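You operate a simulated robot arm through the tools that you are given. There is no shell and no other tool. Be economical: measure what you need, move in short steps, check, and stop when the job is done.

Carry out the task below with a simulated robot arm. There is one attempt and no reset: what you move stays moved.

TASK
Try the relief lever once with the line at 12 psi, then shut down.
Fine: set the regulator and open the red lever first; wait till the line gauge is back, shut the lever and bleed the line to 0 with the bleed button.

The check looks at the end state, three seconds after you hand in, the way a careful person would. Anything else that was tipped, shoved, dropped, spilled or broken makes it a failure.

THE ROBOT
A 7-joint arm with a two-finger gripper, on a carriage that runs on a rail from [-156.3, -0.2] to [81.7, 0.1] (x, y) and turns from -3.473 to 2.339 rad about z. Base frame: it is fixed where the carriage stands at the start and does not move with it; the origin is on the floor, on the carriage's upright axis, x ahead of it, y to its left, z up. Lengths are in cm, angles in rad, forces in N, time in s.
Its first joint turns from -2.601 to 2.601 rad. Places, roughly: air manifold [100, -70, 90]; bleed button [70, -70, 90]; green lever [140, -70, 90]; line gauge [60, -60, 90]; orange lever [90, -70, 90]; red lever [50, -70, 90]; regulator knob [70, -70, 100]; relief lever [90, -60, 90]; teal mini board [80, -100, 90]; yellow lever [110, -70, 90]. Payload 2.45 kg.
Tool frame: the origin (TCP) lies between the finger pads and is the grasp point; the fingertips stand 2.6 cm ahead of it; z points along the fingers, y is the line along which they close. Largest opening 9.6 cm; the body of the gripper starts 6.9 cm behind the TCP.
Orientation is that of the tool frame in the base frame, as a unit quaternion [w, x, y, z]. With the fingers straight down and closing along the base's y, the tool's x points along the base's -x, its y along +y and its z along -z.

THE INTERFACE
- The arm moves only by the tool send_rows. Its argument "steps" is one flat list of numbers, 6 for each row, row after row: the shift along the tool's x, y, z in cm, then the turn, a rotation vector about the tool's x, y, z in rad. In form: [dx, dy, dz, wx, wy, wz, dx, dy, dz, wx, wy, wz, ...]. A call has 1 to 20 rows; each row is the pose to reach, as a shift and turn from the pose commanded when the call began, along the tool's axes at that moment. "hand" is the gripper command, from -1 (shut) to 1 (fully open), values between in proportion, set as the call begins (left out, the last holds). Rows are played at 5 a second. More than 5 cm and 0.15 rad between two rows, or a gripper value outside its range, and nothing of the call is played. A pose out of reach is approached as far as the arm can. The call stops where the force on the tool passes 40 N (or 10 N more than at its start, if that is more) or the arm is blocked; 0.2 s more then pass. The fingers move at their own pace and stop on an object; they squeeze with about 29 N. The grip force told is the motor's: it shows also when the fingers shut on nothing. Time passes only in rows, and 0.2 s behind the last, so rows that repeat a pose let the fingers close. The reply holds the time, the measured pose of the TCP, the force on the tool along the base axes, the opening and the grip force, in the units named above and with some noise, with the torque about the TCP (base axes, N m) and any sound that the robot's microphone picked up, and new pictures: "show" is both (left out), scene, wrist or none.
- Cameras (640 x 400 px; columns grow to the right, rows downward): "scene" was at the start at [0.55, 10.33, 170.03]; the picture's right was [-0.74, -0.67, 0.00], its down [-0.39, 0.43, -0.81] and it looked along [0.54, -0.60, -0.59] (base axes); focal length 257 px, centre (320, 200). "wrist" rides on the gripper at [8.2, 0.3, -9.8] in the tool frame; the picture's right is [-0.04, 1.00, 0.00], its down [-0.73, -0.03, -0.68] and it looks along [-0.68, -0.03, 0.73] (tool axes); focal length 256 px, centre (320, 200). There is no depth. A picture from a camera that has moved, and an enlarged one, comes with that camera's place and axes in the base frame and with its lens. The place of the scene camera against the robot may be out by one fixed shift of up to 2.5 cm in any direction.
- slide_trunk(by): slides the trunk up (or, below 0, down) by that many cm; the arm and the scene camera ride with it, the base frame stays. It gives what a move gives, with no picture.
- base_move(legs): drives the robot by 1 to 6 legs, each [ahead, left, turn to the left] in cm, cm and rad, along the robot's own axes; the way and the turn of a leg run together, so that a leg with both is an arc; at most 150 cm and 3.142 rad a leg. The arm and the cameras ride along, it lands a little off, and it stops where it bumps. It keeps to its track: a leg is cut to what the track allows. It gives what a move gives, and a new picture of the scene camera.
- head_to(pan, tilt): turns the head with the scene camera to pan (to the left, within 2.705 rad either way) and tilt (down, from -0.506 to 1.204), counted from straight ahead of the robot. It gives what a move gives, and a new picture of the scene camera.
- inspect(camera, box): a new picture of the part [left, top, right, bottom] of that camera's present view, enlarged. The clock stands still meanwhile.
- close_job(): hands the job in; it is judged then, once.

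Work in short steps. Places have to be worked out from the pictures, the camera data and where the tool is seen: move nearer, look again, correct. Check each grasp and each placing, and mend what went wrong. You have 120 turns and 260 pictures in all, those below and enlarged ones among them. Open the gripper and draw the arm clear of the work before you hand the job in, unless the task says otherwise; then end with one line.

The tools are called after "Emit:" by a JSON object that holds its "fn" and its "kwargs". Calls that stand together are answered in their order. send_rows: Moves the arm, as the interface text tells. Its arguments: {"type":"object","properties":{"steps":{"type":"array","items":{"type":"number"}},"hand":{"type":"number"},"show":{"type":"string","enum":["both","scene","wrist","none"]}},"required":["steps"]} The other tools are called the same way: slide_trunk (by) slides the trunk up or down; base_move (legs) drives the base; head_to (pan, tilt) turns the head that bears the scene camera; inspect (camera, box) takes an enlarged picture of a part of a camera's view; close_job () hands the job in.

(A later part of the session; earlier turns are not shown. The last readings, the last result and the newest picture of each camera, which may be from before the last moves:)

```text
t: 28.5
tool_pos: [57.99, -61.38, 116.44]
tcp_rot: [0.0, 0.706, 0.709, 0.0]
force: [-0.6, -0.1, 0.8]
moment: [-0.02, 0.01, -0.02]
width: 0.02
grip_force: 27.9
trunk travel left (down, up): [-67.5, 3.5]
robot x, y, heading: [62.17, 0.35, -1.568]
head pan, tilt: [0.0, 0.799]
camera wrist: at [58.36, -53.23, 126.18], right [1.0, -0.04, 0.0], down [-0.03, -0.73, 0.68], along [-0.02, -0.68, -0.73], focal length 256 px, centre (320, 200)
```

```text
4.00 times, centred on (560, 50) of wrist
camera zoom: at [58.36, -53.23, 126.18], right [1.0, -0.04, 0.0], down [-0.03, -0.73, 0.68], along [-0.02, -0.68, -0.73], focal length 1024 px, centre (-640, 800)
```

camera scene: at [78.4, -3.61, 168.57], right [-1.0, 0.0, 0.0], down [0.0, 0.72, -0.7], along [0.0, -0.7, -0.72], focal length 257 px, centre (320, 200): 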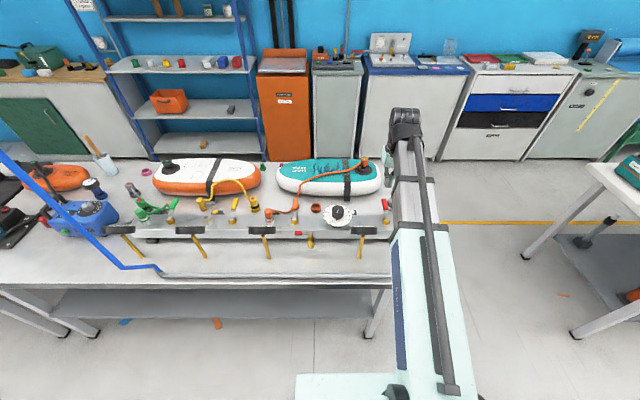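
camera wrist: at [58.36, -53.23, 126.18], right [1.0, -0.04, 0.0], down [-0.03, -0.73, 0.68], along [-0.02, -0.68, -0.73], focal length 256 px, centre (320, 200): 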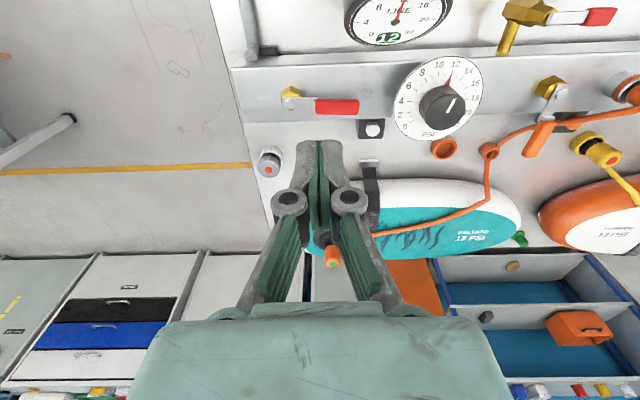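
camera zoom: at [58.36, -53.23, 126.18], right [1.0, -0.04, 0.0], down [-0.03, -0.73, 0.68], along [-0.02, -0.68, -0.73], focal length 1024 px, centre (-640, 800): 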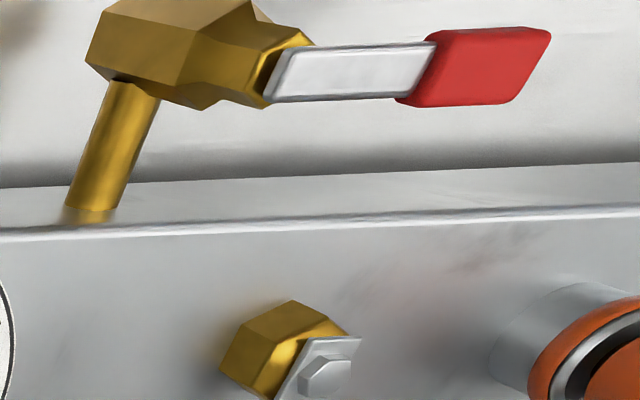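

Relief lever is a flat plate on top of a vertical valve body, pivot near x≈82.7, red end ≈ (87.4, −58.5, 93.8), so it should lift. I move above it with the gripper yawed 90° so the pads close along y and the camera looks back toward the gauge.

Emit:
{"fn": "send_rows", "kwargs": {"steps": [0.3, 2.7, 0, 0, 0, 0.145, 0.6, 5.4, 0, 0, 0, 0.29, 0.9, 8.1, 0, 0, 0, 0.435, 1.2, 10.8, 0, 0, 0, 0.58, 1.5, 13.5, 0, 0, 0, 0.725, 1.8, 16.2, 0, 0, 0, 0.87, 2.1, 18.9, 0, 0, 0, 1.015, 2.4, 21.6, 0, 0, 0, 1.16, 2.7, 24.3, 0, 0, 0, 1.305, 2.9, 27, 0, 0, 0, 1.45, 2.9, 29.4, 0, 0, 0, 1.57, 2.9, 29.4, 0, 0, 0, 1.57], "hand": 0, "show": "both"}}

Emit:
{"fn": "inspect", "kwargs": {"camera": "wrist", "box": [200, 0, 440, 200]}}

Emit:
{"fn": "inspect", "kwargs": {"camera": "scene", "box": [260, 175, 360, 265]}}

```text
t: 31.1
tool_pos: [87.46, -58.35, 116.34]
tcp_rot: [0.0, 1.0, 0.001, 0.0]
force: [-0.9, 0.4, 0.0]
moment: [0.04, 0.01, -0.03]
width: 4.8
grip_force: 0.1
trunk travel left (down, up): [-67.5, 3.5]
robot x, y, heading: [62.45, 0.04, -1.57]
head pan, tilt: [0.0, 0.799]
camera scene: at [78.42, -3.61, 168.57], right [-1.0, 0.0, 0.0], down [0.0, 0.72, -0.7], along [0.0, -0.7, -0.72], focal length 257 px, centre (320, 200)
camera wrist: at [95.62, -58.68, 126.14], right [-0.04, -1.0, 0.0], down [-0.73, 0.03, 0.68], along [-0.68, 0.03, -0.73], focal length 256 px, centre (320, 200)
```

scene: 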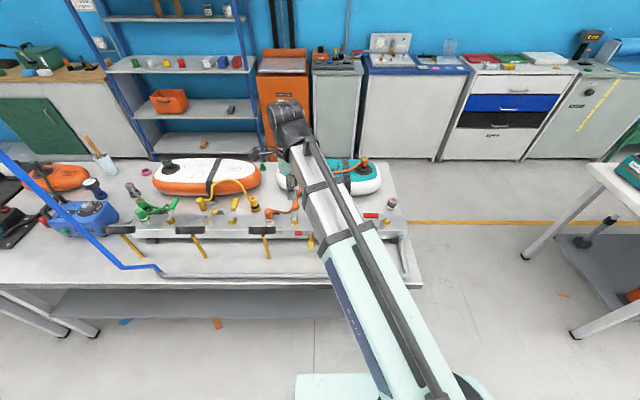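
wrist: 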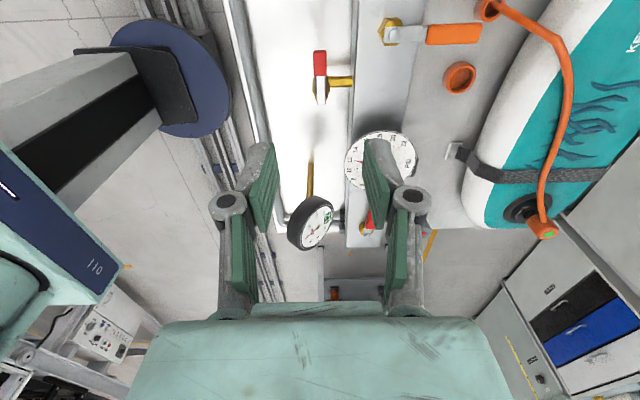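

```text
2.00 times, centred on (320, 100) of wrist
camera zoom: at [95.62, -58.68, 126.14], right [-0.04, -1.0, 0.0], down [-0.73, 0.03, 0.68], along [-0.68, 0.03, -0.73], focal length 512 px, centre (320, 400)
```

zoom: 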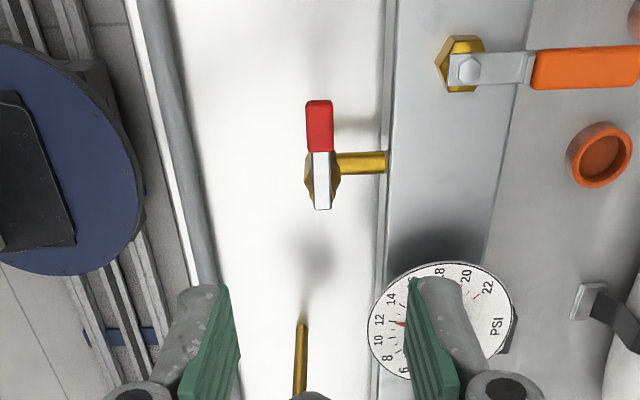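

```text
4.44 times, centred on (310, 220) of scene
camera zoom: at [78.42, -3.61, 168.57], right [-1.0, 0.0, 0.0], down [0.0, 0.72, -0.7], along [0.0, -0.7, -0.72], focal length 1142 px, centre (364, 111)
```

zoom: 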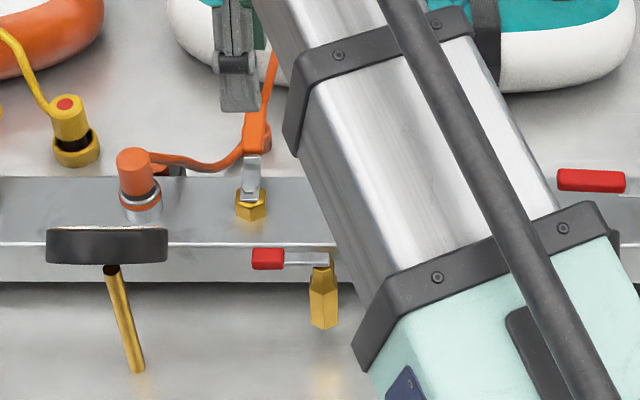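

Triangulation from two wrist views: red end ≈ (87.2, −58.3, 94.0). I descend to just above it.

Emit:
{"fn": "send_rows", "kwargs": {"steps": [0, 0, 4, 0, 0, 0, 0, 0, 8, 0, 0, 0, 0, 0, 12, 0, 0, 0, 0, 0, 16, 0, 0, 0, 0, 0, 16, 0, 0, 0], "show": "both"}}

Emit:
{"fn": "inspect", "kwargs": {"camera": "wrist", "box": [200, 20, 440, 260]}}

Emit:
{"fn": "inspect", "kwargs": {"camera": "scene", "box": [260, 175, 360, 265]}}

```text
t: 32.3
tool_pos: [87.5, -58.38, 100.39]
tcp_rot: [0.0, 1.0, 0.003, 0.001]
force: [0.3, 0.0, 1.2]
moment: [0.01, 0.0, 0.0]
width: 4.81
grip_force: 0.2
trunk travel left (down, up): [-67.5, 3.5]
robot x, y, heading: [62.2, 0.04, -1.566]
head pan, tilt: [0.0, 0.799]
camera scene: at [78.41, -3.62, 168.57], right [-1.0, 0.0, 0.0], down [0.0, 0.72, -0.7], along [0.0, -0.7, -0.72], focal length 257 px, centre (320, 200)
camera wrist: at [95.65, -58.71, 110.16], right [-0.04, -1.0, 0.0], down [-0.73, 0.03, 0.68], along [-0.68, 0.02, -0.73], focal length 256 px, centre (320, 200)
```

scene: 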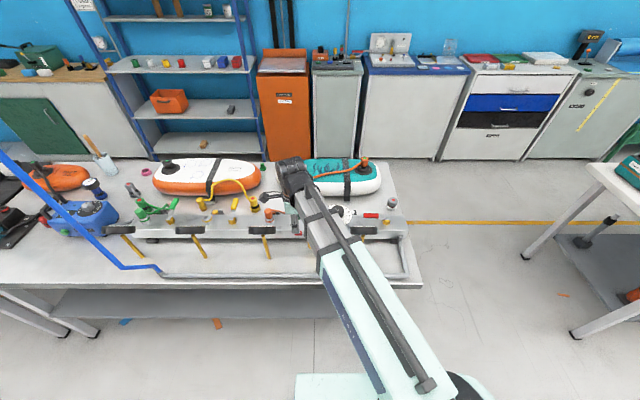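
wrist: 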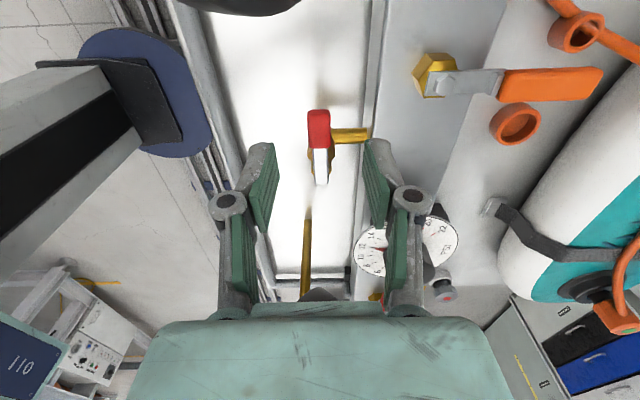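

```text
1.67 times, centred on (320, 140) of wrist
camera zoom: at [95.65, -58.71, 110.16], right [-0.04, -1.0, 0.0], down [-0.73, 0.03, 0.68], along [-0.68, 0.02, -0.73], focal length 427 px, centre (320, 300)
```

zoom: 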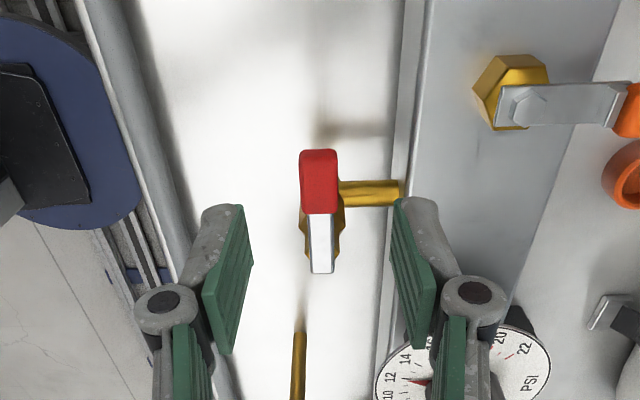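

```text
4.44 times, centred on (310, 220) of scene
camera zoom: at [78.41, -3.62, 168.57], right [-1.0, 0.0, 0.0], down [0.0, 0.72, -0.7], along [0.0, -0.7, -0.72], focal length 1142 px, centre (364, 111)
```

zoom: 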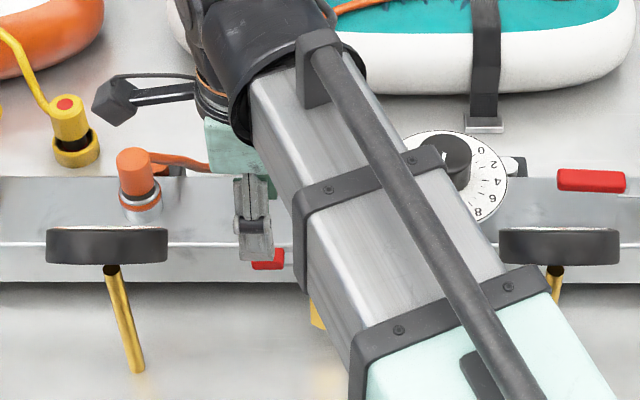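

Aligned. I lower 5.2 cm so the pads straddle the red end, then close.

Emit:
{"fn": "send_rows", "kwargs": {"steps": [0, 0, 2, 0, 0, 0, 0, 0, 4, 0, 0, 0, 0, 0, 5.2, 0, 0, 0, 0, 0, 5.2, 0, 0, 0], "show": "none"}}

Emit:
{"fn": "send_rows", "kwargs": {"steps": [0, 0, 0, 0, 0, 0, 0, 0, 0, 0, 0, 0, 0, 0, 0, 0, 0, 0], "hand": -1, "show": "wrist"}}

```text
t: 33.3
tool_pos: [87.44, -58.42, 95.06]
tcp_rot: [-0.001, 1.0, 0.003, -0.001]
force: [-0.2, 0.2, 1.3]
moment: [-0.01, 0.01, -0.01]
width: 4.81
grip_force: 0.0
trunk travel left (down, up): [-67.5, 3.5]
robot x, y, heading: [62.29, 0.2, -1.567]
head pan, tilt: [0.0, 0.799]
```

```text
t: 34.1
tool_pos: [87.51, -58.4, 95.17]
tcp_rot: [0.0, 1.0, 0.001, 0.0]
force: [0.2, 0.1, 1.2]
moment: [-0.01, 0.07, -0.19]
width: 1.51
grip_force: 41.3
trunk travel left (down, up): [-67.5, 3.5]
robot x, y, heading: [62.06, -0.14, -1.565]
head pan, tilt: [0.0, 0.799]
camera wrist: at [95.69, -58.65, 104.93], right [-0.04, -1.0, 0.0], down [-0.73, 0.03, 0.68], along [-0.68, 0.02, -0.73], focal length 256 px, centre (320, 200)
```

wrist: 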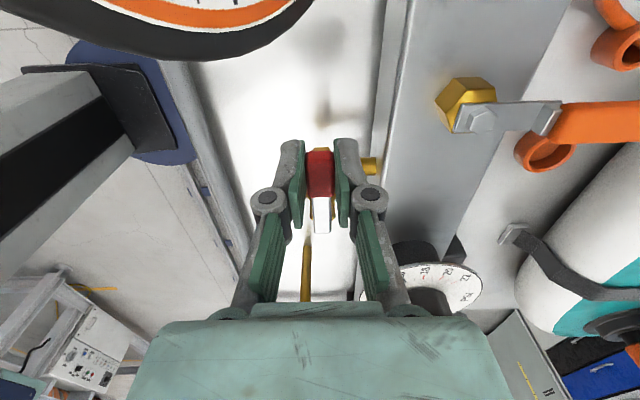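

Red end gripped (1.5 cm). I lift it gently in a small arc about its pivot, watching force and sound.

Emit:
{"fn": "send_rows", "kwargs": {"steps": [0, 0, -0.6, 0, 0, 0, -0.15, 0, -1.2, 0, 0, 0, -0.35, 0, -1.8, 0, 0, 0, -0.35, 0, -1.8, 0, 0, 0], "show": "wrist"}}

```text
t: 35.1
tool_pos: [87.44, -58.4, 96.85]
tcp_rot: [-0.001, 1.0, 0.004, -0.001]
force: [8.1, 7.8, -30.6]
moment: [0.22, -0.25, -0.02]
width: 1.51
grip_force: 41.2
trunk travel left (down, up): [-67.5, 3.5]
robot x, y, heading: [62.43, 0.04, -1.565]
head pan, tilt: [0.0, 0.799]
camera wrist: at [95.52, -58.68, 106.63], right [-0.03, -1.0, 0.0], down [-0.73, 0.02, 0.68], along [-0.68, 0.02, -0.73], focal length 256 px, centre (320, 200)
```

wrist: 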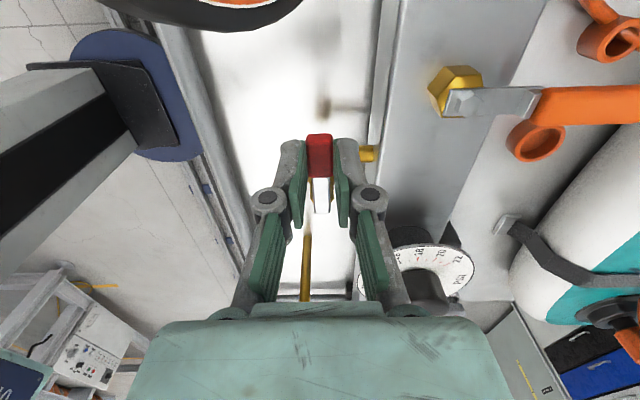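

The pads slipped up (30 N) while the lever stayed flat — lifting may not be its motion, or is stiff. I look closer at its pivot before trying more.

Emit:
{"fn": "inspect", "kwargs": {"camera": "wrist", "box": [270, 120, 370, 220]}}

Emit:
{"fn": "inspect", "kwargs": {"camera": "scene", "box": [290, 210, 340, 250]}}

```text
4.00 times, centred on (320, 170) of wrist
camera zoom: at [95.52, -58.68, 106.63], right [-0.03, -1.0, 0.0], down [-0.73, 0.02, 0.68], along [-0.68, 0.02, -0.73], focal length 1024 px, centre (320, 320)
```

zoom: 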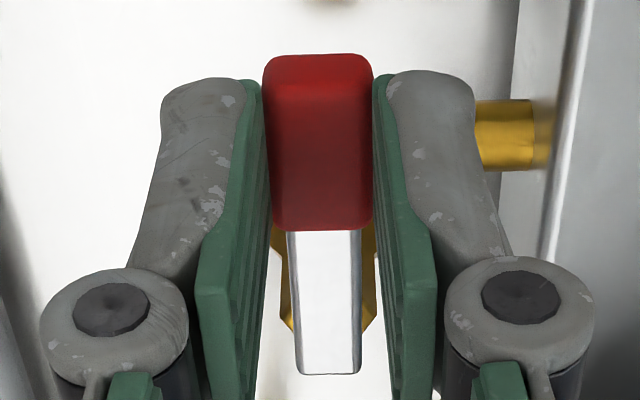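

```text
10.00 times, centred on (315, 230) of scene
camera zoom: at [78.62, -3.74, 168.55], right [-1.0, 0.0, 0.0], down [0.0, 0.72, -0.7], along [0.0, -0.7, -0.72], focal length 2570 px, centre (370, -100)
```

zoom: 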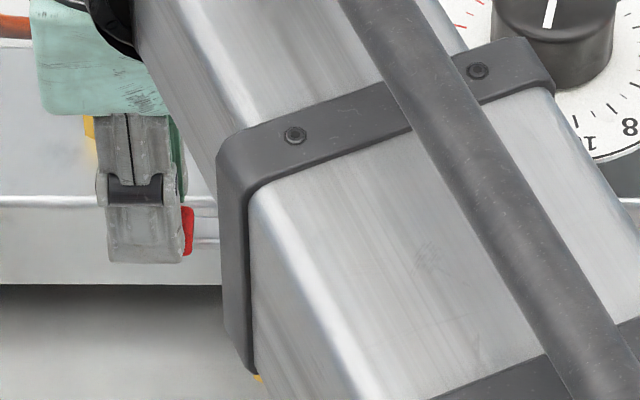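

I hold still a moment to see whether the force persists (spring) or was just sliding.

Emit:
{"fn": "send_rows", "kwargs": {"steps": [0, 0, 0, 0, 0, 0, 0, 0, 0, 0, 0, 0, 0, 0, 0, 0, 0, 0], "show": "none"}}

```text
t: 35.9
tool_pos: [87.32, -58.45, 96.9]
tcp_rot: [0.0, 1.0, 0.002, 0.0]
force: [12.6, 11.1, -25.3]
moment: [0.28, -0.28, -0.17]
width: 1.46
grip_force: 41.0
trunk travel left (down, up): [-67.5, 3.5]
robot x, y, heading: [62.35, -0.19, -1.57]
head pan, tilt: [0.0, 0.799]
```

Force persists, like a stiff stop or spring. I open, drop back to the original height with narrow opening, and test gently sideways with one finger.

Emit:
{"fn": "send_rows", "kwargs": {"steps": [0, 0, 0, 0, 0, 0, 0, 0, 0, 0, 0, 0, 0.35, 0, 0.9, 0, 0, 0, 0.35, 0, 1.8, 0, 0, 0, 0.35, 0, 1.8, 0, 0, 0], "hand": -0.45, "show": "wrist"}}

Emit:
{"fn": "inspect", "kwargs": {"camera": "wrist", "box": [270, 120, 370, 220]}}

```text
t: 37.1
tool_pos: [87.45, -58.35, 95.15]
tcp_rot: [0.0, 1.0, 0.003, 0.0]
force: [0.6, 0.1, 0.2]
moment: [0.01, -0.02, 0.03]
width: 2.65
grip_force: 0.0
trunk travel left (down, up): [-67.5, 3.5]
robot x, y, heading: [62.09, 0.11, -1.568]
head pan, tilt: [0.0, 0.799]
camera wrist: at [95.65, -58.67, 104.94], right [-0.04, -1.0, 0.0], down [-0.73, 0.03, 0.68], along [-0.68, 0.02, -0.73], focal length 256 px, centre (320, 200)
```

wrist: 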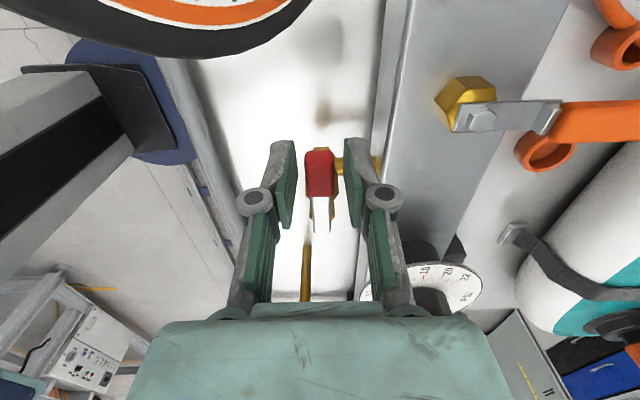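

```text
4.00 times, centred on (320, 170) of wrist
camera zoom: at [95.65, -58.67, 104.94], right [-0.04, -1.0, 0.0], down [-0.73, 0.03, 0.68], along [-0.68, 0.02, -0.73], focal length 1024 px, centre (320, 320)
```

zoom: 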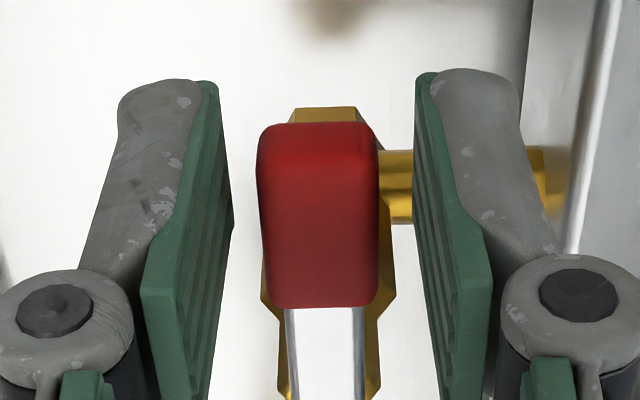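

The lever didn't move in the lift. I push it gently toward +y (away from the manifold) by about 1 cm.

Emit:
{"fn": "send_rows", "kwargs": {"steps": [0, -0.3, 0, 0, 0, 0, 0, -0.6, 0, 0, 0, 0, 0, -0.9, 0, 0, 0, 0, 0, -1.2, 0, 0, 0, 0], "show": "wrist"}}

```text
t: 38.1
tool_pos: [87.48, -57.52, 95.11]
tcp_rot: [0.002, 1.0, 0.001, 0.0]
force: [-0.3, -12.6, -1.9]
moment: [-0.21, -0.01, -0.03]
width: 3.43
grip_force: 6.0
trunk travel left (down, up): [-67.5, 3.5]
robot x, y, heading: [61.47, -0.33, -1.573]
head pan, tilt: [0.0, 0.799]
camera wrist: at [95.65, -57.69, 104.91], right [-0.04, -1.0, 0.0], down [-0.73, 0.03, 0.68], along [-0.68, 0.02, -0.73], focal length 256 px, centre (320, 200)
```

wrist: 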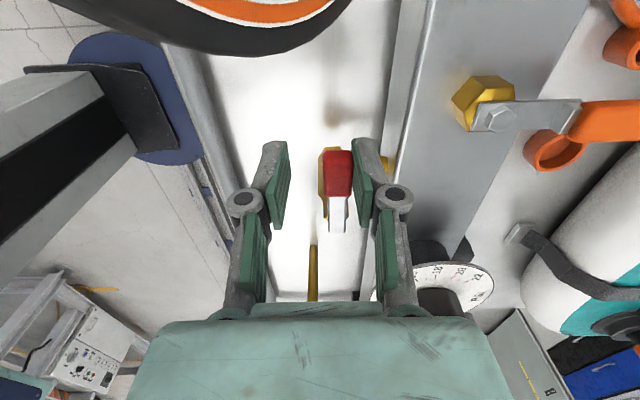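

Sideways is rigid. Before re-orienting for a stronger lift, I do a cheap check of pressing down lightly: recentre, rise, and close fingers.

Emit:
{"fn": "send_rows", "kwargs": {"steps": [0, 0.9, 0, 0, 0, 0, 0, 0.9, -2, 0, 0, 0, 0.3, 0.9, -4, 0, 0, 0, 0.3, 0.9, -4, 0, 0, 0], "show": "none"}}

Emit:
{"fn": "send_rows", "kwargs": {"steps": [0, 0, 0, 0, 0, 0, 0, 0, 0, 0, 0, 0, 0, 0, 0, 0, 0, 0], "hand": -1, "show": "both"}}

```text
t: 39.1
tool_pos: [87.77, -58.05, 99.05]
tcp_rot: [0.0, 1.0, 0.002, 0.0]
force: [0.6, -0.6, -0.2]
moment: [-0.02, -0.03, -0.02]
width: 2.64
grip_force: 0.1
trunk travel left (down, up): [-67.5, 3.5]
robot x, y, heading: [62.46, 0.07, -1.566]
head pan, tilt: [0.0, 0.799]
```

```text
t: 39.9
tool_pos: [87.67, -58.0, 99.15]
tcp_rot: [0.0, 1.0, 0.003, 0.0]
force: [-1.0, -0.4, 0.9]
moment: [0.0, 0.03, -0.02]
width: 0.01
grip_force: 28.3
trunk travel left (down, up): [-67.5, 3.5]
robot x, y, heading: [61.82, 0.32, -1.565]
head pan, tilt: [0.0, 0.799]
camera scene: at [78.41, -3.61, 168.57], right [-1.0, 0.0, 0.0], down [0.0, 0.72, -0.7], along [0.0, -0.7, -0.72], focal length 257 px, centre (320, 200)
camera wrist: at [95.89, -58.35, 108.95], right [-0.04, -1.0, 0.0], down [-0.73, 0.03, 0.68], along [-0.68, 0.02, -0.73], focal length 256 px, centre (320, 200)
```

scene: 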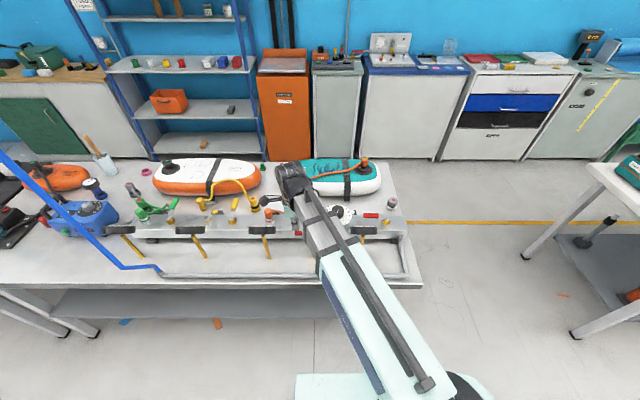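
wrist: 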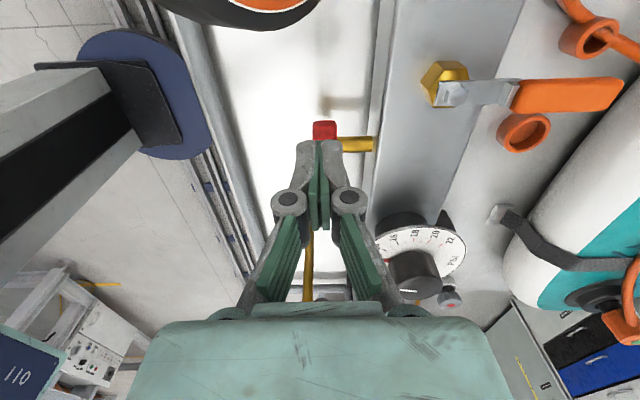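

Fingertips are ~2 cm above the handle. I press down slowly, watching force.

Emit:
{"fn": "send_rows", "kwargs": {"steps": [0, 0, 0.7, 0, 0, 0, 0, 0, 1.3, 0, 0, 0, 0, 0, 1.7, 0, 0, 0, 0, 0, 2.0, 0, 0, 0, 0, 0, 2.3, 0, 0, 0, 0, 0, 2.6, 0, 0, 0], "show": "wrist"}}

```text
t: 41.3
tool_pos: [87.66, -58.06, 96.75]
tcp_rot: [0.0, 1.0, 0.003, 0.0]
force: [-0.7, -0.4, 0.4]
moment: [-0.04, 0.02, 0.0]
width: 0.02
grip_force: 28.7
trunk travel left (down, up): [-67.5, 3.5]
robot x, y, heading: [62.14, 0.32, -1.569]
head pan, tilt: [0.0, 0.799]
camera wrist: at [95.96, -58.37, 106.38], right [-0.04, -1.0, 0.0], down [-0.73, 0.03, 0.68], along [-0.68, 0.02, -0.73], focal length 256 px, centre (320, 200)
```

wrist: 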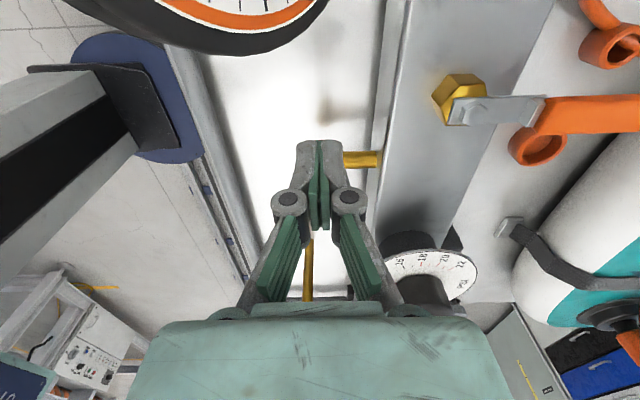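

No contact yet; a little further.

Emit:
{"fn": "send_rows", "kwargs": {"steps": [0, 0, 0.2, 0, 0, 0, 0, 0, 0.4, 0, 0, 0, 0, 0, 0.6, 0, 0, 0, 0, 0, 0.8, 0, 0, 0, 0, 0, 1.0, 0, 0, 0], "show": "wrist"}}

```text
t: 42.5
tool_pos: [87.75, -58.14, 95.5]
tcp_rot: [0.0, 1.0, 0.002, 0.0]
force: [-1.0, 0.2, 2.3]
moment: [-0.02, 0.05, -0.03]
width: 0.0
grip_force: 28.3
trunk travel left (down, up): [-67.5, 3.5]
robot x, y, heading: [61.87, 0.24, -1.568]
head pan, tilt: [0.0, 0.799]
camera wrist: at [95.94, -58.34, 105.38], right [-0.04, -1.0, 0.0], down [-0.73, 0.03, 0.68], along [-0.68, 0.02, -0.73], focal length 256 px, centre (320, 200)
```

wrist: 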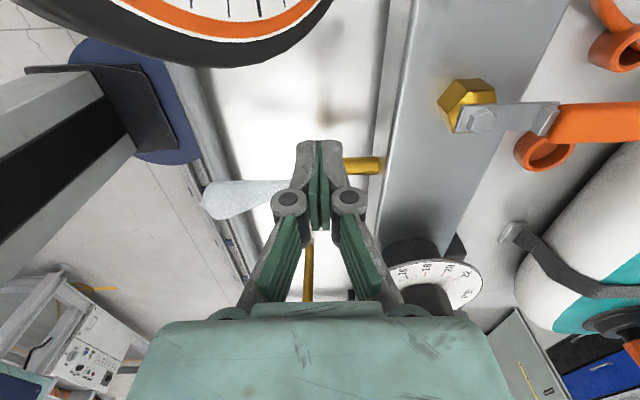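

Pressing opens it: an air plume appears at 2 N. I press it a bit further to open fully, still in the same stroke.

Emit:
{"fn": "send_rows", "kwargs": {"steps": [0, 0, 0.3, 0, 0, 0, 0, 0, 0.6, 0, 0, 0, 0, 0, 0.9, 0, 0, 0, 0, 0, 1.2, 0, 0, 0], "show": "wrist"}}

Emit:
{"fn": "inspect", "kwargs": {"camera": "scene", "box": [270, 200, 370, 270]}}

```text
t: 43.4
tool_pos: [87.85, -58.04, 95.0]
tcp_rot: [0.004, 1.0, 0.003, 0.001]
force: [1.5, 2.3, 25.9]
moment: [0.04, 0.28, 0.02]
width: 0.59
grip_force: 28.7
trunk travel left (down, up): [-67.5, 3.5]
robot x, y, heading: [62.17, 0.15, -1.567]
head pan, tilt: [0.0, 0.799]
stopped in row 4: the force on the tool passed its limit at 44 N (the readings are from after the stop); the commanded pose is now the measured one
camera wrist: at [95.99, -58.28, 104.79], right [-0.03, -1.0, 0.01], down [-0.74, 0.03, 0.68], along [-0.68, 0.02, -0.74], focal length 256 px, centre (320, 200)
```

wrist: 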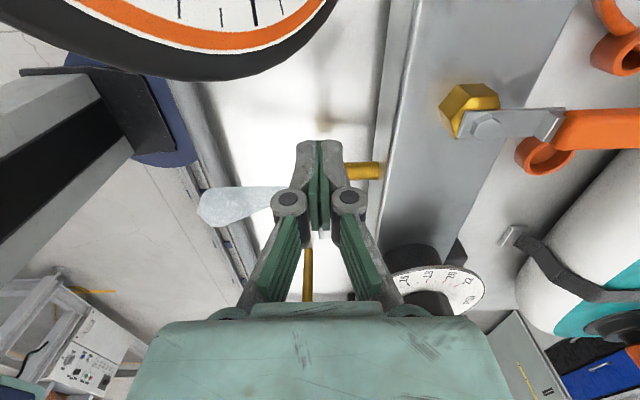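

```text
5.71 times, centred on (320, 235) of scene
camera zoom: at [78.34, -3.35, 168.61], right [-1.0, 0.0, 0.0], down [0.0, 0.72, -0.7], along [0.0, -0.7, -0.72], focal length 1468 px, centre (320, 0)
```

zoom: 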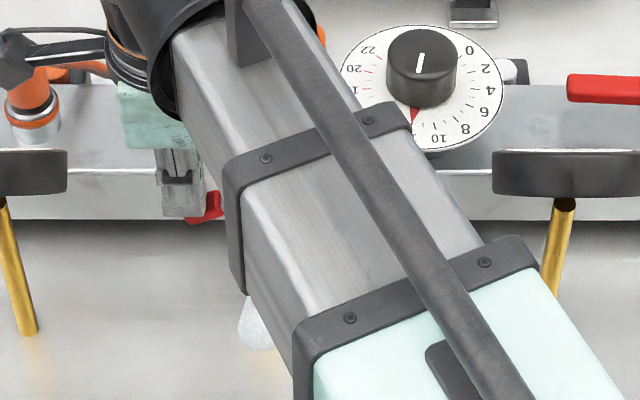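

The lever is at its stop and venting. I lift straight off and check it springs back.

Emit:
{"fn": "send_rows", "kwargs": {"steps": [0, 0, -1.5, 0, 0, 0, 0, 0, -4, 0, 0, 0, 0, 0, -8, 0, 0, 0, 0, 0, -12, 0, 0, 0, 0, 0, -16, 0, 0, 0, 0, 0, -20, 0, 0, 0, 0, 0, -20, 0, 0, 0], "show": "wrist"}}

Emit:
{"fn": "inspect", "kwargs": {"camera": "wrist", "box": [240, 0, 400, 260]}}

```text
t: 45.0
tool_pos: [87.86, -58.12, 114.84]
tcp_rot: [0.002, 1.0, 0.002, 0.001]
force: [0.0, -0.2, 0.2]
moment: [0.0, 0.03, 0.03]
width: 0.02
grip_force: 28.8
trunk travel left (down, up): [-67.5, 3.5]
robot x, y, heading: [62.39, 0.08, -1.567]
head pan, tilt: [0.0, 0.799]
camera wrist: at [95.92, -58.4, 124.55], right [-0.04, -1.0, 0.0], down [-0.73, 0.03, 0.68], along [-0.68, 0.02, -0.74], focal length 256 px, centre (320, 200)
```

wrist: 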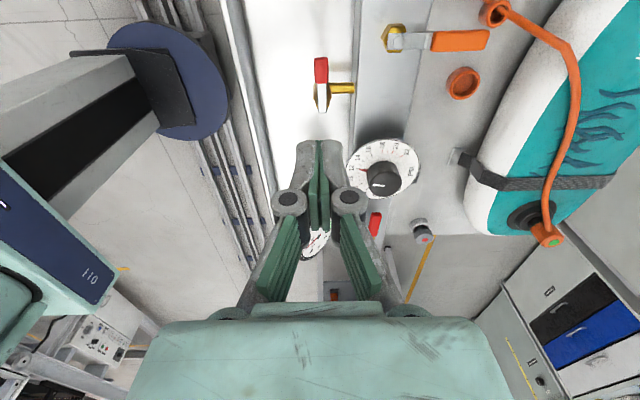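

```text
1.54 times, centred on (320, 130) of wrist
camera zoom: at [95.92, -58.4, 124.55], right [-0.04, -1.0, 0.0], down [-0.73, 0.03, 0.68], along [-0.68, 0.02, -0.74], focal length 394 px, centre (320, 308)
```

zoom: 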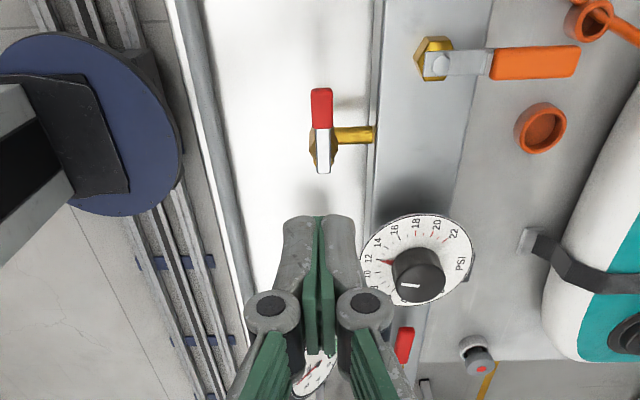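

No plume, lever back. I return to the gauge-viewing pose by the red lever.

Emit:
{"fn": "send_rows", "kwargs": {"steps": [-2.7, 0.3, 0, 0, 0, -0.145, -5.4, 0.6, 0, 0, 0, -0.29, -8.1, 0.9, 0, 0, 0, -0.435, -10.8, 1.2, 0, 0, 0, -0.58, -13.5, 1.5, 0, 0, 0, -0.725, -16.2, 1.8, 0, 0, 0, -0.87, -18.9, 2.1, 0, 0, 0, -1.015, -21.6, 2.4, 0, 0, 0, -1.16, -24.3, 2.7, 0, 0, 0, -1.305, -27, 3, 0, 0, 0, -1.45, -29.8, 3.3, -1.5, 0, 0, -1.57, -29.8, 3.3, -1.5, 0, 0, -1.57], "show": "none"}}

Emit:
{"fn": "inspect", "kwargs": {"camera": "wrist", "box": [230, 0, 470, 180]}}

```text
t: 47.6
tool_pos: [57.92, -61.67, 116.24]
tcp_rot: [0.002, 0.705, 0.709, -0.001]
force: [0.0, 0.3, 0.2]
moment: [0.0, 0.02, 0.03]
width: 0.0
grip_force: 28.7
trunk travel left (down, up): [-67.5, 3.5]
robot x, y, heading: [62.62, -0.14, -1.571]
head pan, tilt: [0.0, 0.799]
```

```text
2.22 times, centred on (350, 90) of wrist
camera zoom: at [58.28, -53.35, 126.02], right [1.0, -0.03, 0.0], down [-0.03, -0.73, 0.68], along [-0.02, -0.68, -0.73], focal length 569 px, centre (253, 444)
```

zoom: 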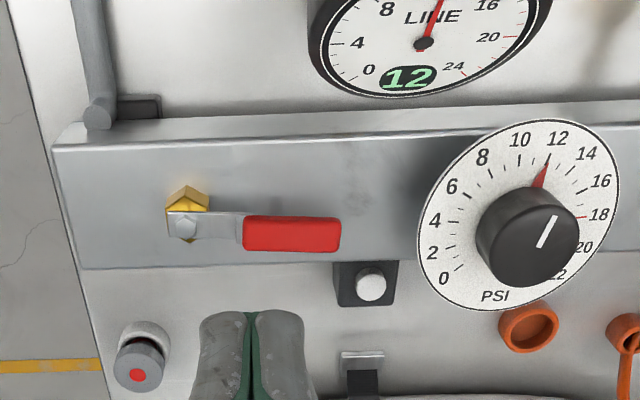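

Line is back at 12. Now I shut the red lever: come down on its front (+y) side near x≈59.

Emit:
{"fn": "send_rows", "kwargs": {"steps": [-1.5, 0.6, 4, 0, 0, 0, -3.1, 1.1, 7, 0, 0, 0, -3.1, 1.1, 11, 0, 0, 0, -3.1, 1.1, 15, 0, 0, 0, -3.1, 1.1, 18, 0, 0, 0, -3.1, 1.1, 18, 0, 0, 0], "show": "wrist"}}

Emit:
{"fn": "inspect", "kwargs": {"camera": "scene", "box": [330, 180, 410, 250]}}

```text
t: 49.0
tool_pos: [59.14, -64.81, 98.2]
tcp_rot: [0.002, 0.706, 0.709, -0.001]
force: [-0.8, 0.7, 0.0]
moment: [0.0, 0.04, -0.06]
width: 0.0
grip_force: 28.8
trunk travel left (down, up): [-67.5, 3.5]
robot x, y, heading: [62.39, -0.09, -1.568]
head pan, tilt: [0.0, 0.799]
camera wrist: at [59.45, -56.52, 107.92], right [1.0, -0.04, 0.0], down [-0.03, -0.73, 0.68], along [-0.02, -0.68, -0.73], focal length 256 px, centre (320, 200)
```

wrist: 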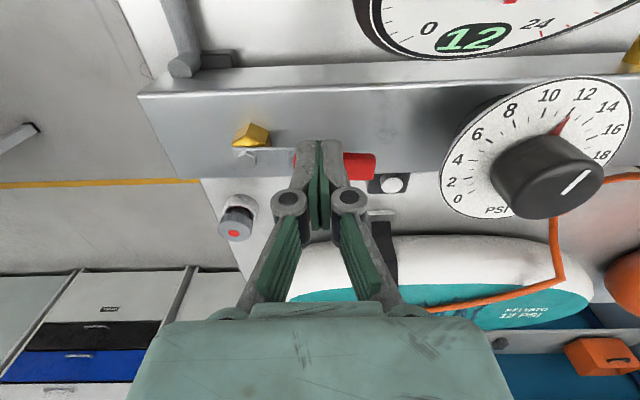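

```text
5.71 times, centred on (370, 215) of scene
camera zoom: at [78.41, -3.61, 168.57], right [-1.0, 0.0, 0.0], down [0.0, 0.72, -0.7], along [0.0, -0.7, -0.72], focal length 1468 px, centre (34, 114)
```

zoom: 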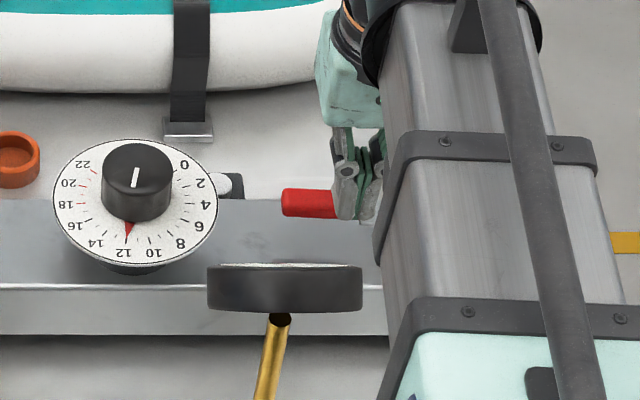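

Handle's front edge ≈ −66.1, finger edge −66.0: too tight. I back off 0.8 cm then descend.

Emit:
{"fn": "send_rows", "kwargs": {"steps": [0.8, 0, 0, 0, 0, 0, 0.8, 0, 2, 0, 0, 0, 0.8, 0, 3.6, 0, 0, 0, 0.8, 0, 3.6, 0, 0, 0], "show": "wrist"}}

```text
t: 50.0
tool_pos: [59.19, -63.98, 94.51]
tcp_rot: [0.002, 0.706, 0.708, -0.001]
force: [-0.5, 0.4, 0.0]
moment: [-0.02, -0.03, 0.02]
width: 0.02
grip_force: 28.9
trunk travel left (down, up): [-67.5, 3.5]
robot x, y, heading: [61.74, 0.14, -1.571]
head pan, tilt: [0.0, 0.799]
camera wrist: at [59.44, -55.76, 104.35], right [1.0, -0.04, 0.0], down [-0.03, -0.73, 0.68], along [-0.02, -0.68, -0.73], focal length 256 px, centre (320, 200)
```

wrist: 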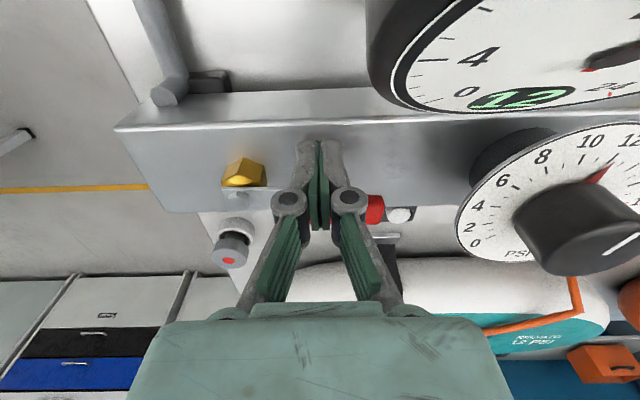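

Clear of the handle and beside it. I sweep it in an arc back toward −y to the shut position.

Emit:
{"fn": "send_rows", "kwargs": {"steps": [-1.2, 0, 0, 0, 0, 0, -2.5, 0, 0, 0, 0, 0, -4, -0.1, 0, 0, 0, 0, -5.5, -0.4, 0, 0, 0, 0, -7, -1, 0, 0, 0, 0, -8.2, -1.8, 0, 0, 0, 0, -9, -2.6, 0, 0, 0, 0, -9.2, -3.1, 0, 0, 0, 0, -9.2, -3.3, 0, 0, 0, 0], "show": "wrist"}}

```text
t: 52.0
tool_pos: [56.0, -73.19, 94.61]
tcp_rot: [0.003, 0.705, 0.709, -0.001]
force: [2.0, 0.1, -0.1]
moment: [0.03, -0.04, -0.03]
width: 0.0
grip_force: 28.4
trunk travel left (down, up): [-67.5, 3.5]
robot x, y, heading: [62.11, -0.04, -1.563]
head pan, tilt: [0.0, 0.799]
camera wrist: at [56.23, -64.99, 104.4], right [1.0, -0.04, 0.0], down [-0.03, -0.73, 0.68], along [-0.02, -0.68, -0.73], focal length 256 px, centre (320, 200)
```

wrist: 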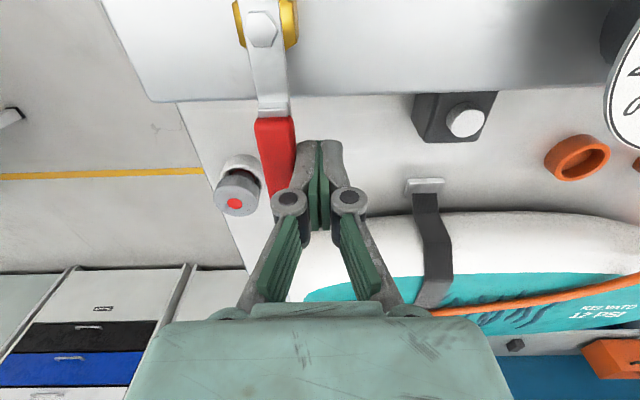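

Almost shut. I nudge in small steps to feel the stop.

Emit:
{"fn": "send_rows", "kwargs": {"steps": [0, -0.2, 0, 0, 0, 0, 0, -0.4, 0, 0, 0, 0, 0, -0.6, 0, 0, 0, 0], "show": "wrist"}}

```text
t: 52.8
tool_pos: [55.89, -73.17, 94.7]
tcp_rot: [0.003, 0.704, 0.71, 0.0]
force: [26.3, -0.5, -1.1]
moment: [-0.01, -0.35, -0.3]
width: 0.0
grip_force: 28.1
trunk travel left (down, up): [-67.5, 3.5]
robot x, y, heading: [62.37, 0.12, -1.566]
head pan, tilt: [0.0, 0.799]
camera wrist: at [56.08, -64.99, 104.41], right [1.0, -0.03, 0.01], down [-0.03, -0.73, 0.68], along [-0.02, -0.68, -0.73], focal length 256 px, centre (320, 200)
```

wrist: 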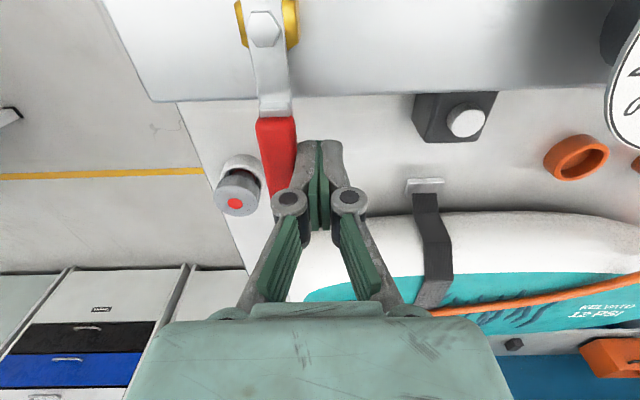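

Lever is at its shut stop (26 N). I back off, rise, and move above the bleed button, estimated at (66.9, −74.3, 86.4), with a slight yaw to keep the camera off the knob.

Emit:
{"fn": "send_rows", "kwargs": {"steps": [0, 1, 0, 0, 0, 0, 0, 1.3, -3, 0, 0, 0, 0, 1.5, -7, 0, 0, 0, 0, 3, -10, 0, 0, -0.1, -0.3, 6, -11, 0, 0, -0.2, -0.6, 9, -11, 0, 0, -0.3, -1.1, 11.5, -11, 0, 0, -0.4, -1.1, 11.5, -11, 0, 0, -0.5, -1.1, 11.5, -11, 0, 0, -0.5], "show": "both"}}

Emit:
{"fn": "inspect", "kwargs": {"camera": "wrist", "box": [240, 20, 400, 180]}}

Emit:
{"fn": "inspect", "kwargs": {"camera": "scene", "box": [310, 160, 400, 240]}}

```text
t: 54.8
tool_pos: [66.82, -74.16, 105.69]
tcp_rot: [0.003, 0.507, 0.862, -0.001]
force: [0.4, 0.0, 0.0]
moment: [0.0, 0.02, 0.0]
width: 0.0
grip_force: 28.5
trunk travel left (down, up): [-67.5, 3.5]
robot x, y, heading: [62.19, -0.04, -1.569]
head pan, tilt: [0.0, 0.799]
camera scene: at [78.4, -3.6, 168.57], right [-1.0, 0.0, 0.0], down [0.0, 0.72, -0.7], along [0.0, -0.7, -0.72], focal length 257 px, centre (320, 200)
camera wrist: at [63.17, -66.8, 115.45], right [0.89, 0.45, 0.0], down [0.33, -0.65, 0.68], along [0.31, -0.61, -0.73], focal length 256 px, centre (320, 200)
```

scene: 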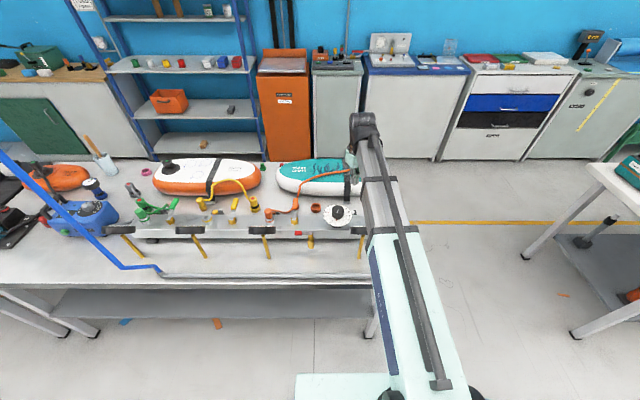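
wrist: 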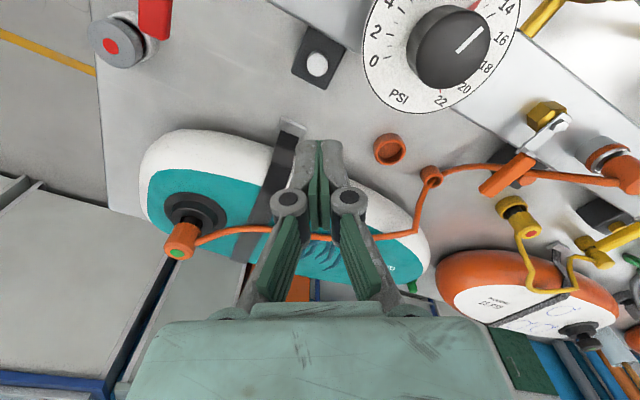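

```text
2.50 times, centred on (320, 100) of wrist
camera zoom: at [63.17, -66.8, 115.45], right [0.89, 0.45, 0.0], down [0.33, -0.65, 0.68], along [0.31, -0.61, -0.73], focal length 640 px, centre (320, 450)
```

zoom: 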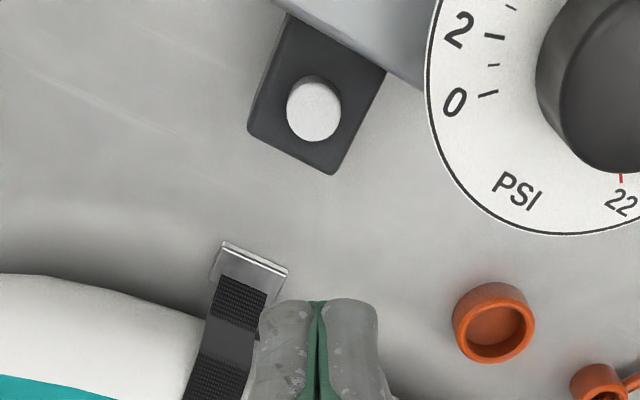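

```text
5.00 times, centred on (355, 200) of scene
camera zoom: at [78.4, -3.6, 168.57], right [-1.0, 0.0, 0.0], down [0.0, 0.72, -0.7], along [0.0, -0.7, -0.72], focal length 1285 px, centre (145, 200)
```

zoom: 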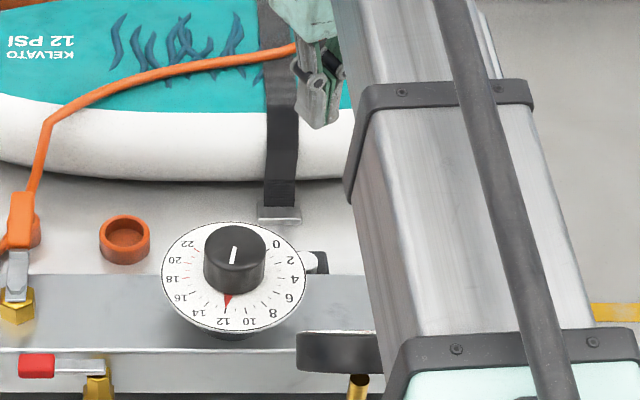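

Button at (66.7, −74.0, 86.7), right below the tool. I descend to ~2 cm above it.

Emit:
{"fn": "send_rows", "kwargs": {"steps": [0.1, -0.1, 4, 0, 0, 0, 0.1, -0.1, 8, 0, 0, 0, 0.1, -0.1, 11, 0, 0, 0, 0.1, -0.1, 13.5, 0, 0, 0, 0.1, -0.1, 14.5, 0, 0, 0, 0.1, -0.1, 14.5, 0, 0, 0], "show": "wrist"}}

Emit:
{"fn": "inspect", "kwargs": {"camera": "scene", "box": [310, 160, 400, 240]}}

```text
t: 56.2
tool_pos: [66.66, -74.23, 91.19]
tcp_rot: [0.002, 0.509, 0.861, -0.002]
force: [-0.4, -0.2, 0.8]
moment: [-0.02, -0.03, -0.03]
width: 0.0
grip_force: 28.9
trunk travel left (down, up): [-67.5, 3.5]
robot x, y, heading: [62.25, 0.44, -1.57]
head pan, tilt: [0.0, 0.799]
camera wrist: at [63.04, -66.85, 100.91], right [0.89, 0.45, 0.0], down [0.33, -0.65, 0.68], along [0.3, -0.61, -0.73], focal length 256 px, centre (320, 200)
```

wrist: 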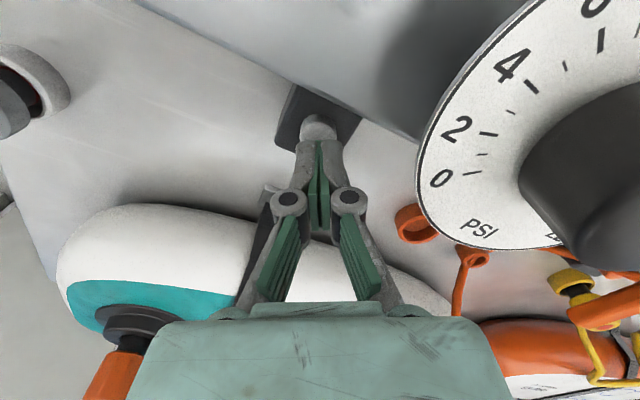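

```text
5.00 times, centred on (355, 200) of scene
camera zoom: at [78.41, -3.61, 168.57], right [-1.0, 0.0, 0.0], down [0.0, 0.72, -0.7], along [0.0, -0.7, -0.72], focal length 1285 px, centre (145, 200)
```

zoom: 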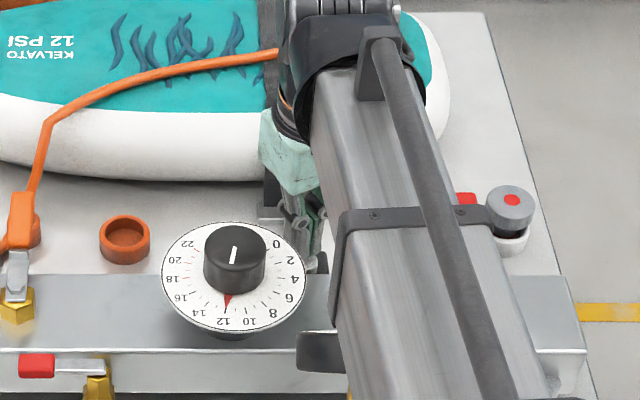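

The button shows slightly toward camera side; I shift 0.4 cm that way and press down slowly.

Emit:
{"fn": "send_rows", "kwargs": {"steps": [0.4, 0, 0.6, 0, 0, 0, 0.4, 0, 1.2, 0, 0, 0, 0.4, 0, 1.6, 0, 0, 0, 0.4, 0, 2.0, 0, 0, 0, 0.4, 0, 2.3, 0, 0, 0], "show": "wrist"}}

```text
t: 57.4
tool_pos: [66.51, -73.96, 89.19]
tcp_rot: [0.003, 0.508, 0.861, -0.003]
force: [0.8, -5.6, 32.7]
moment: [-0.08, 0.03, -0.03]
width: 0.6
grip_force: 28.4
trunk travel left (down, up): [-67.5, 3.5]
robot x, y, heading: [62.49, 0.12, -1.565]
head pan, tilt: [0.0, 0.799]
heard: click
camera wrist: at [62.84, -66.4, 98.91], right [0.89, 0.45, 0.0], down [0.33, -0.65, 0.69], along [0.31, -0.61, -0.73], focal length 256 px, centre (320, 200)
```

wrist: 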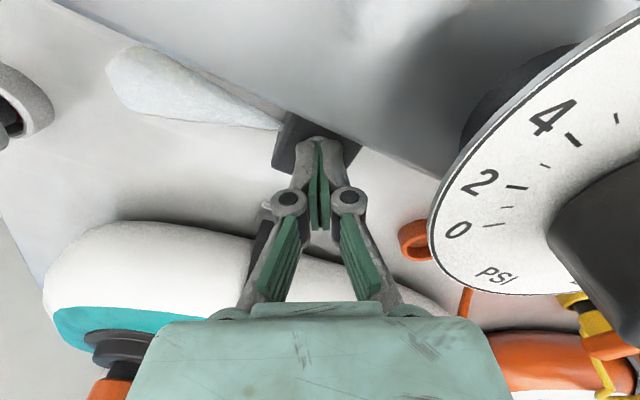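

Button clicked and air is bleeding. I hold it pressed until the plume ends.

Emit:
{"fn": "send_rows", "kwargs": {"steps": [0, 0, -0.1, 0, 0, 0, 0, 0, -0.1, 0, 0, 0, 0, 0, -0.1, 0, 0, 0, 0, 0, -0.1, 0, 0, 0, 0, 0, -0.1, 0, 0, 0, 0, 0, -0.1, 0, 0, 0, 0, 0, -0.1, 0, 0, 0, 0, 0, -0.1, 0, 0, 0, 0, 0, -0.1, 0, 0, 0, 0, 0, -0.1, 0, 0, 0, 0, 0, -0.1, 0, 0, 0, 0, 0, -0.1, 0, 0, 0, 0, 0, -0.1, 0, 0, 0, 0, 0, -0.1, 0, 0, 0, 0, 0, -0.1, 0, 0, 0, 0, 0, -0.1, 0, 0, 0, 0, 0, -0.1, 0, 0, 0, 0, 0, -0.1, 0, 0, 0], "show": "wrist"}}

```text
t: 61.2
tool_pos: [66.55, -73.71, 89.16]
tcp_rot: [0.003, 0.508, 0.861, -0.004]
force: [0.9, -13.6, 36.2]
moment: [-0.29, 0.03, 0.01]
width: 0.58
grip_force: 28.8
trunk travel left (down, up): [-67.5, 3.5]
robot x, y, heading: [62.13, 0.09, -1.569]
head pan, tilt: [0.0, 0.799]
camera wrist: at [62.84, -66.37, 98.86], right [0.89, 0.45, 0.0], down [0.33, -0.65, 0.68], along [0.31, -0.61, -0.73], focal length 256 px, centre (320, 200)
```

wrist: 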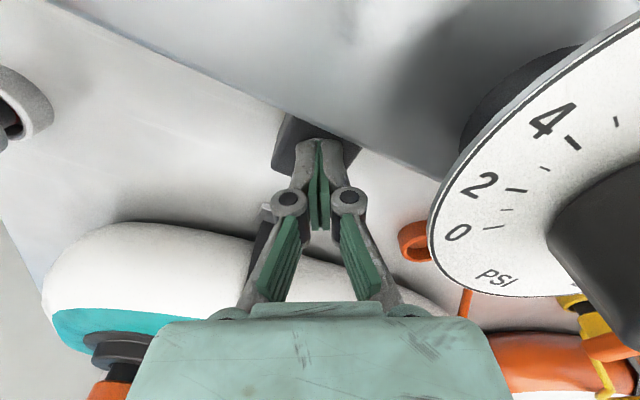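

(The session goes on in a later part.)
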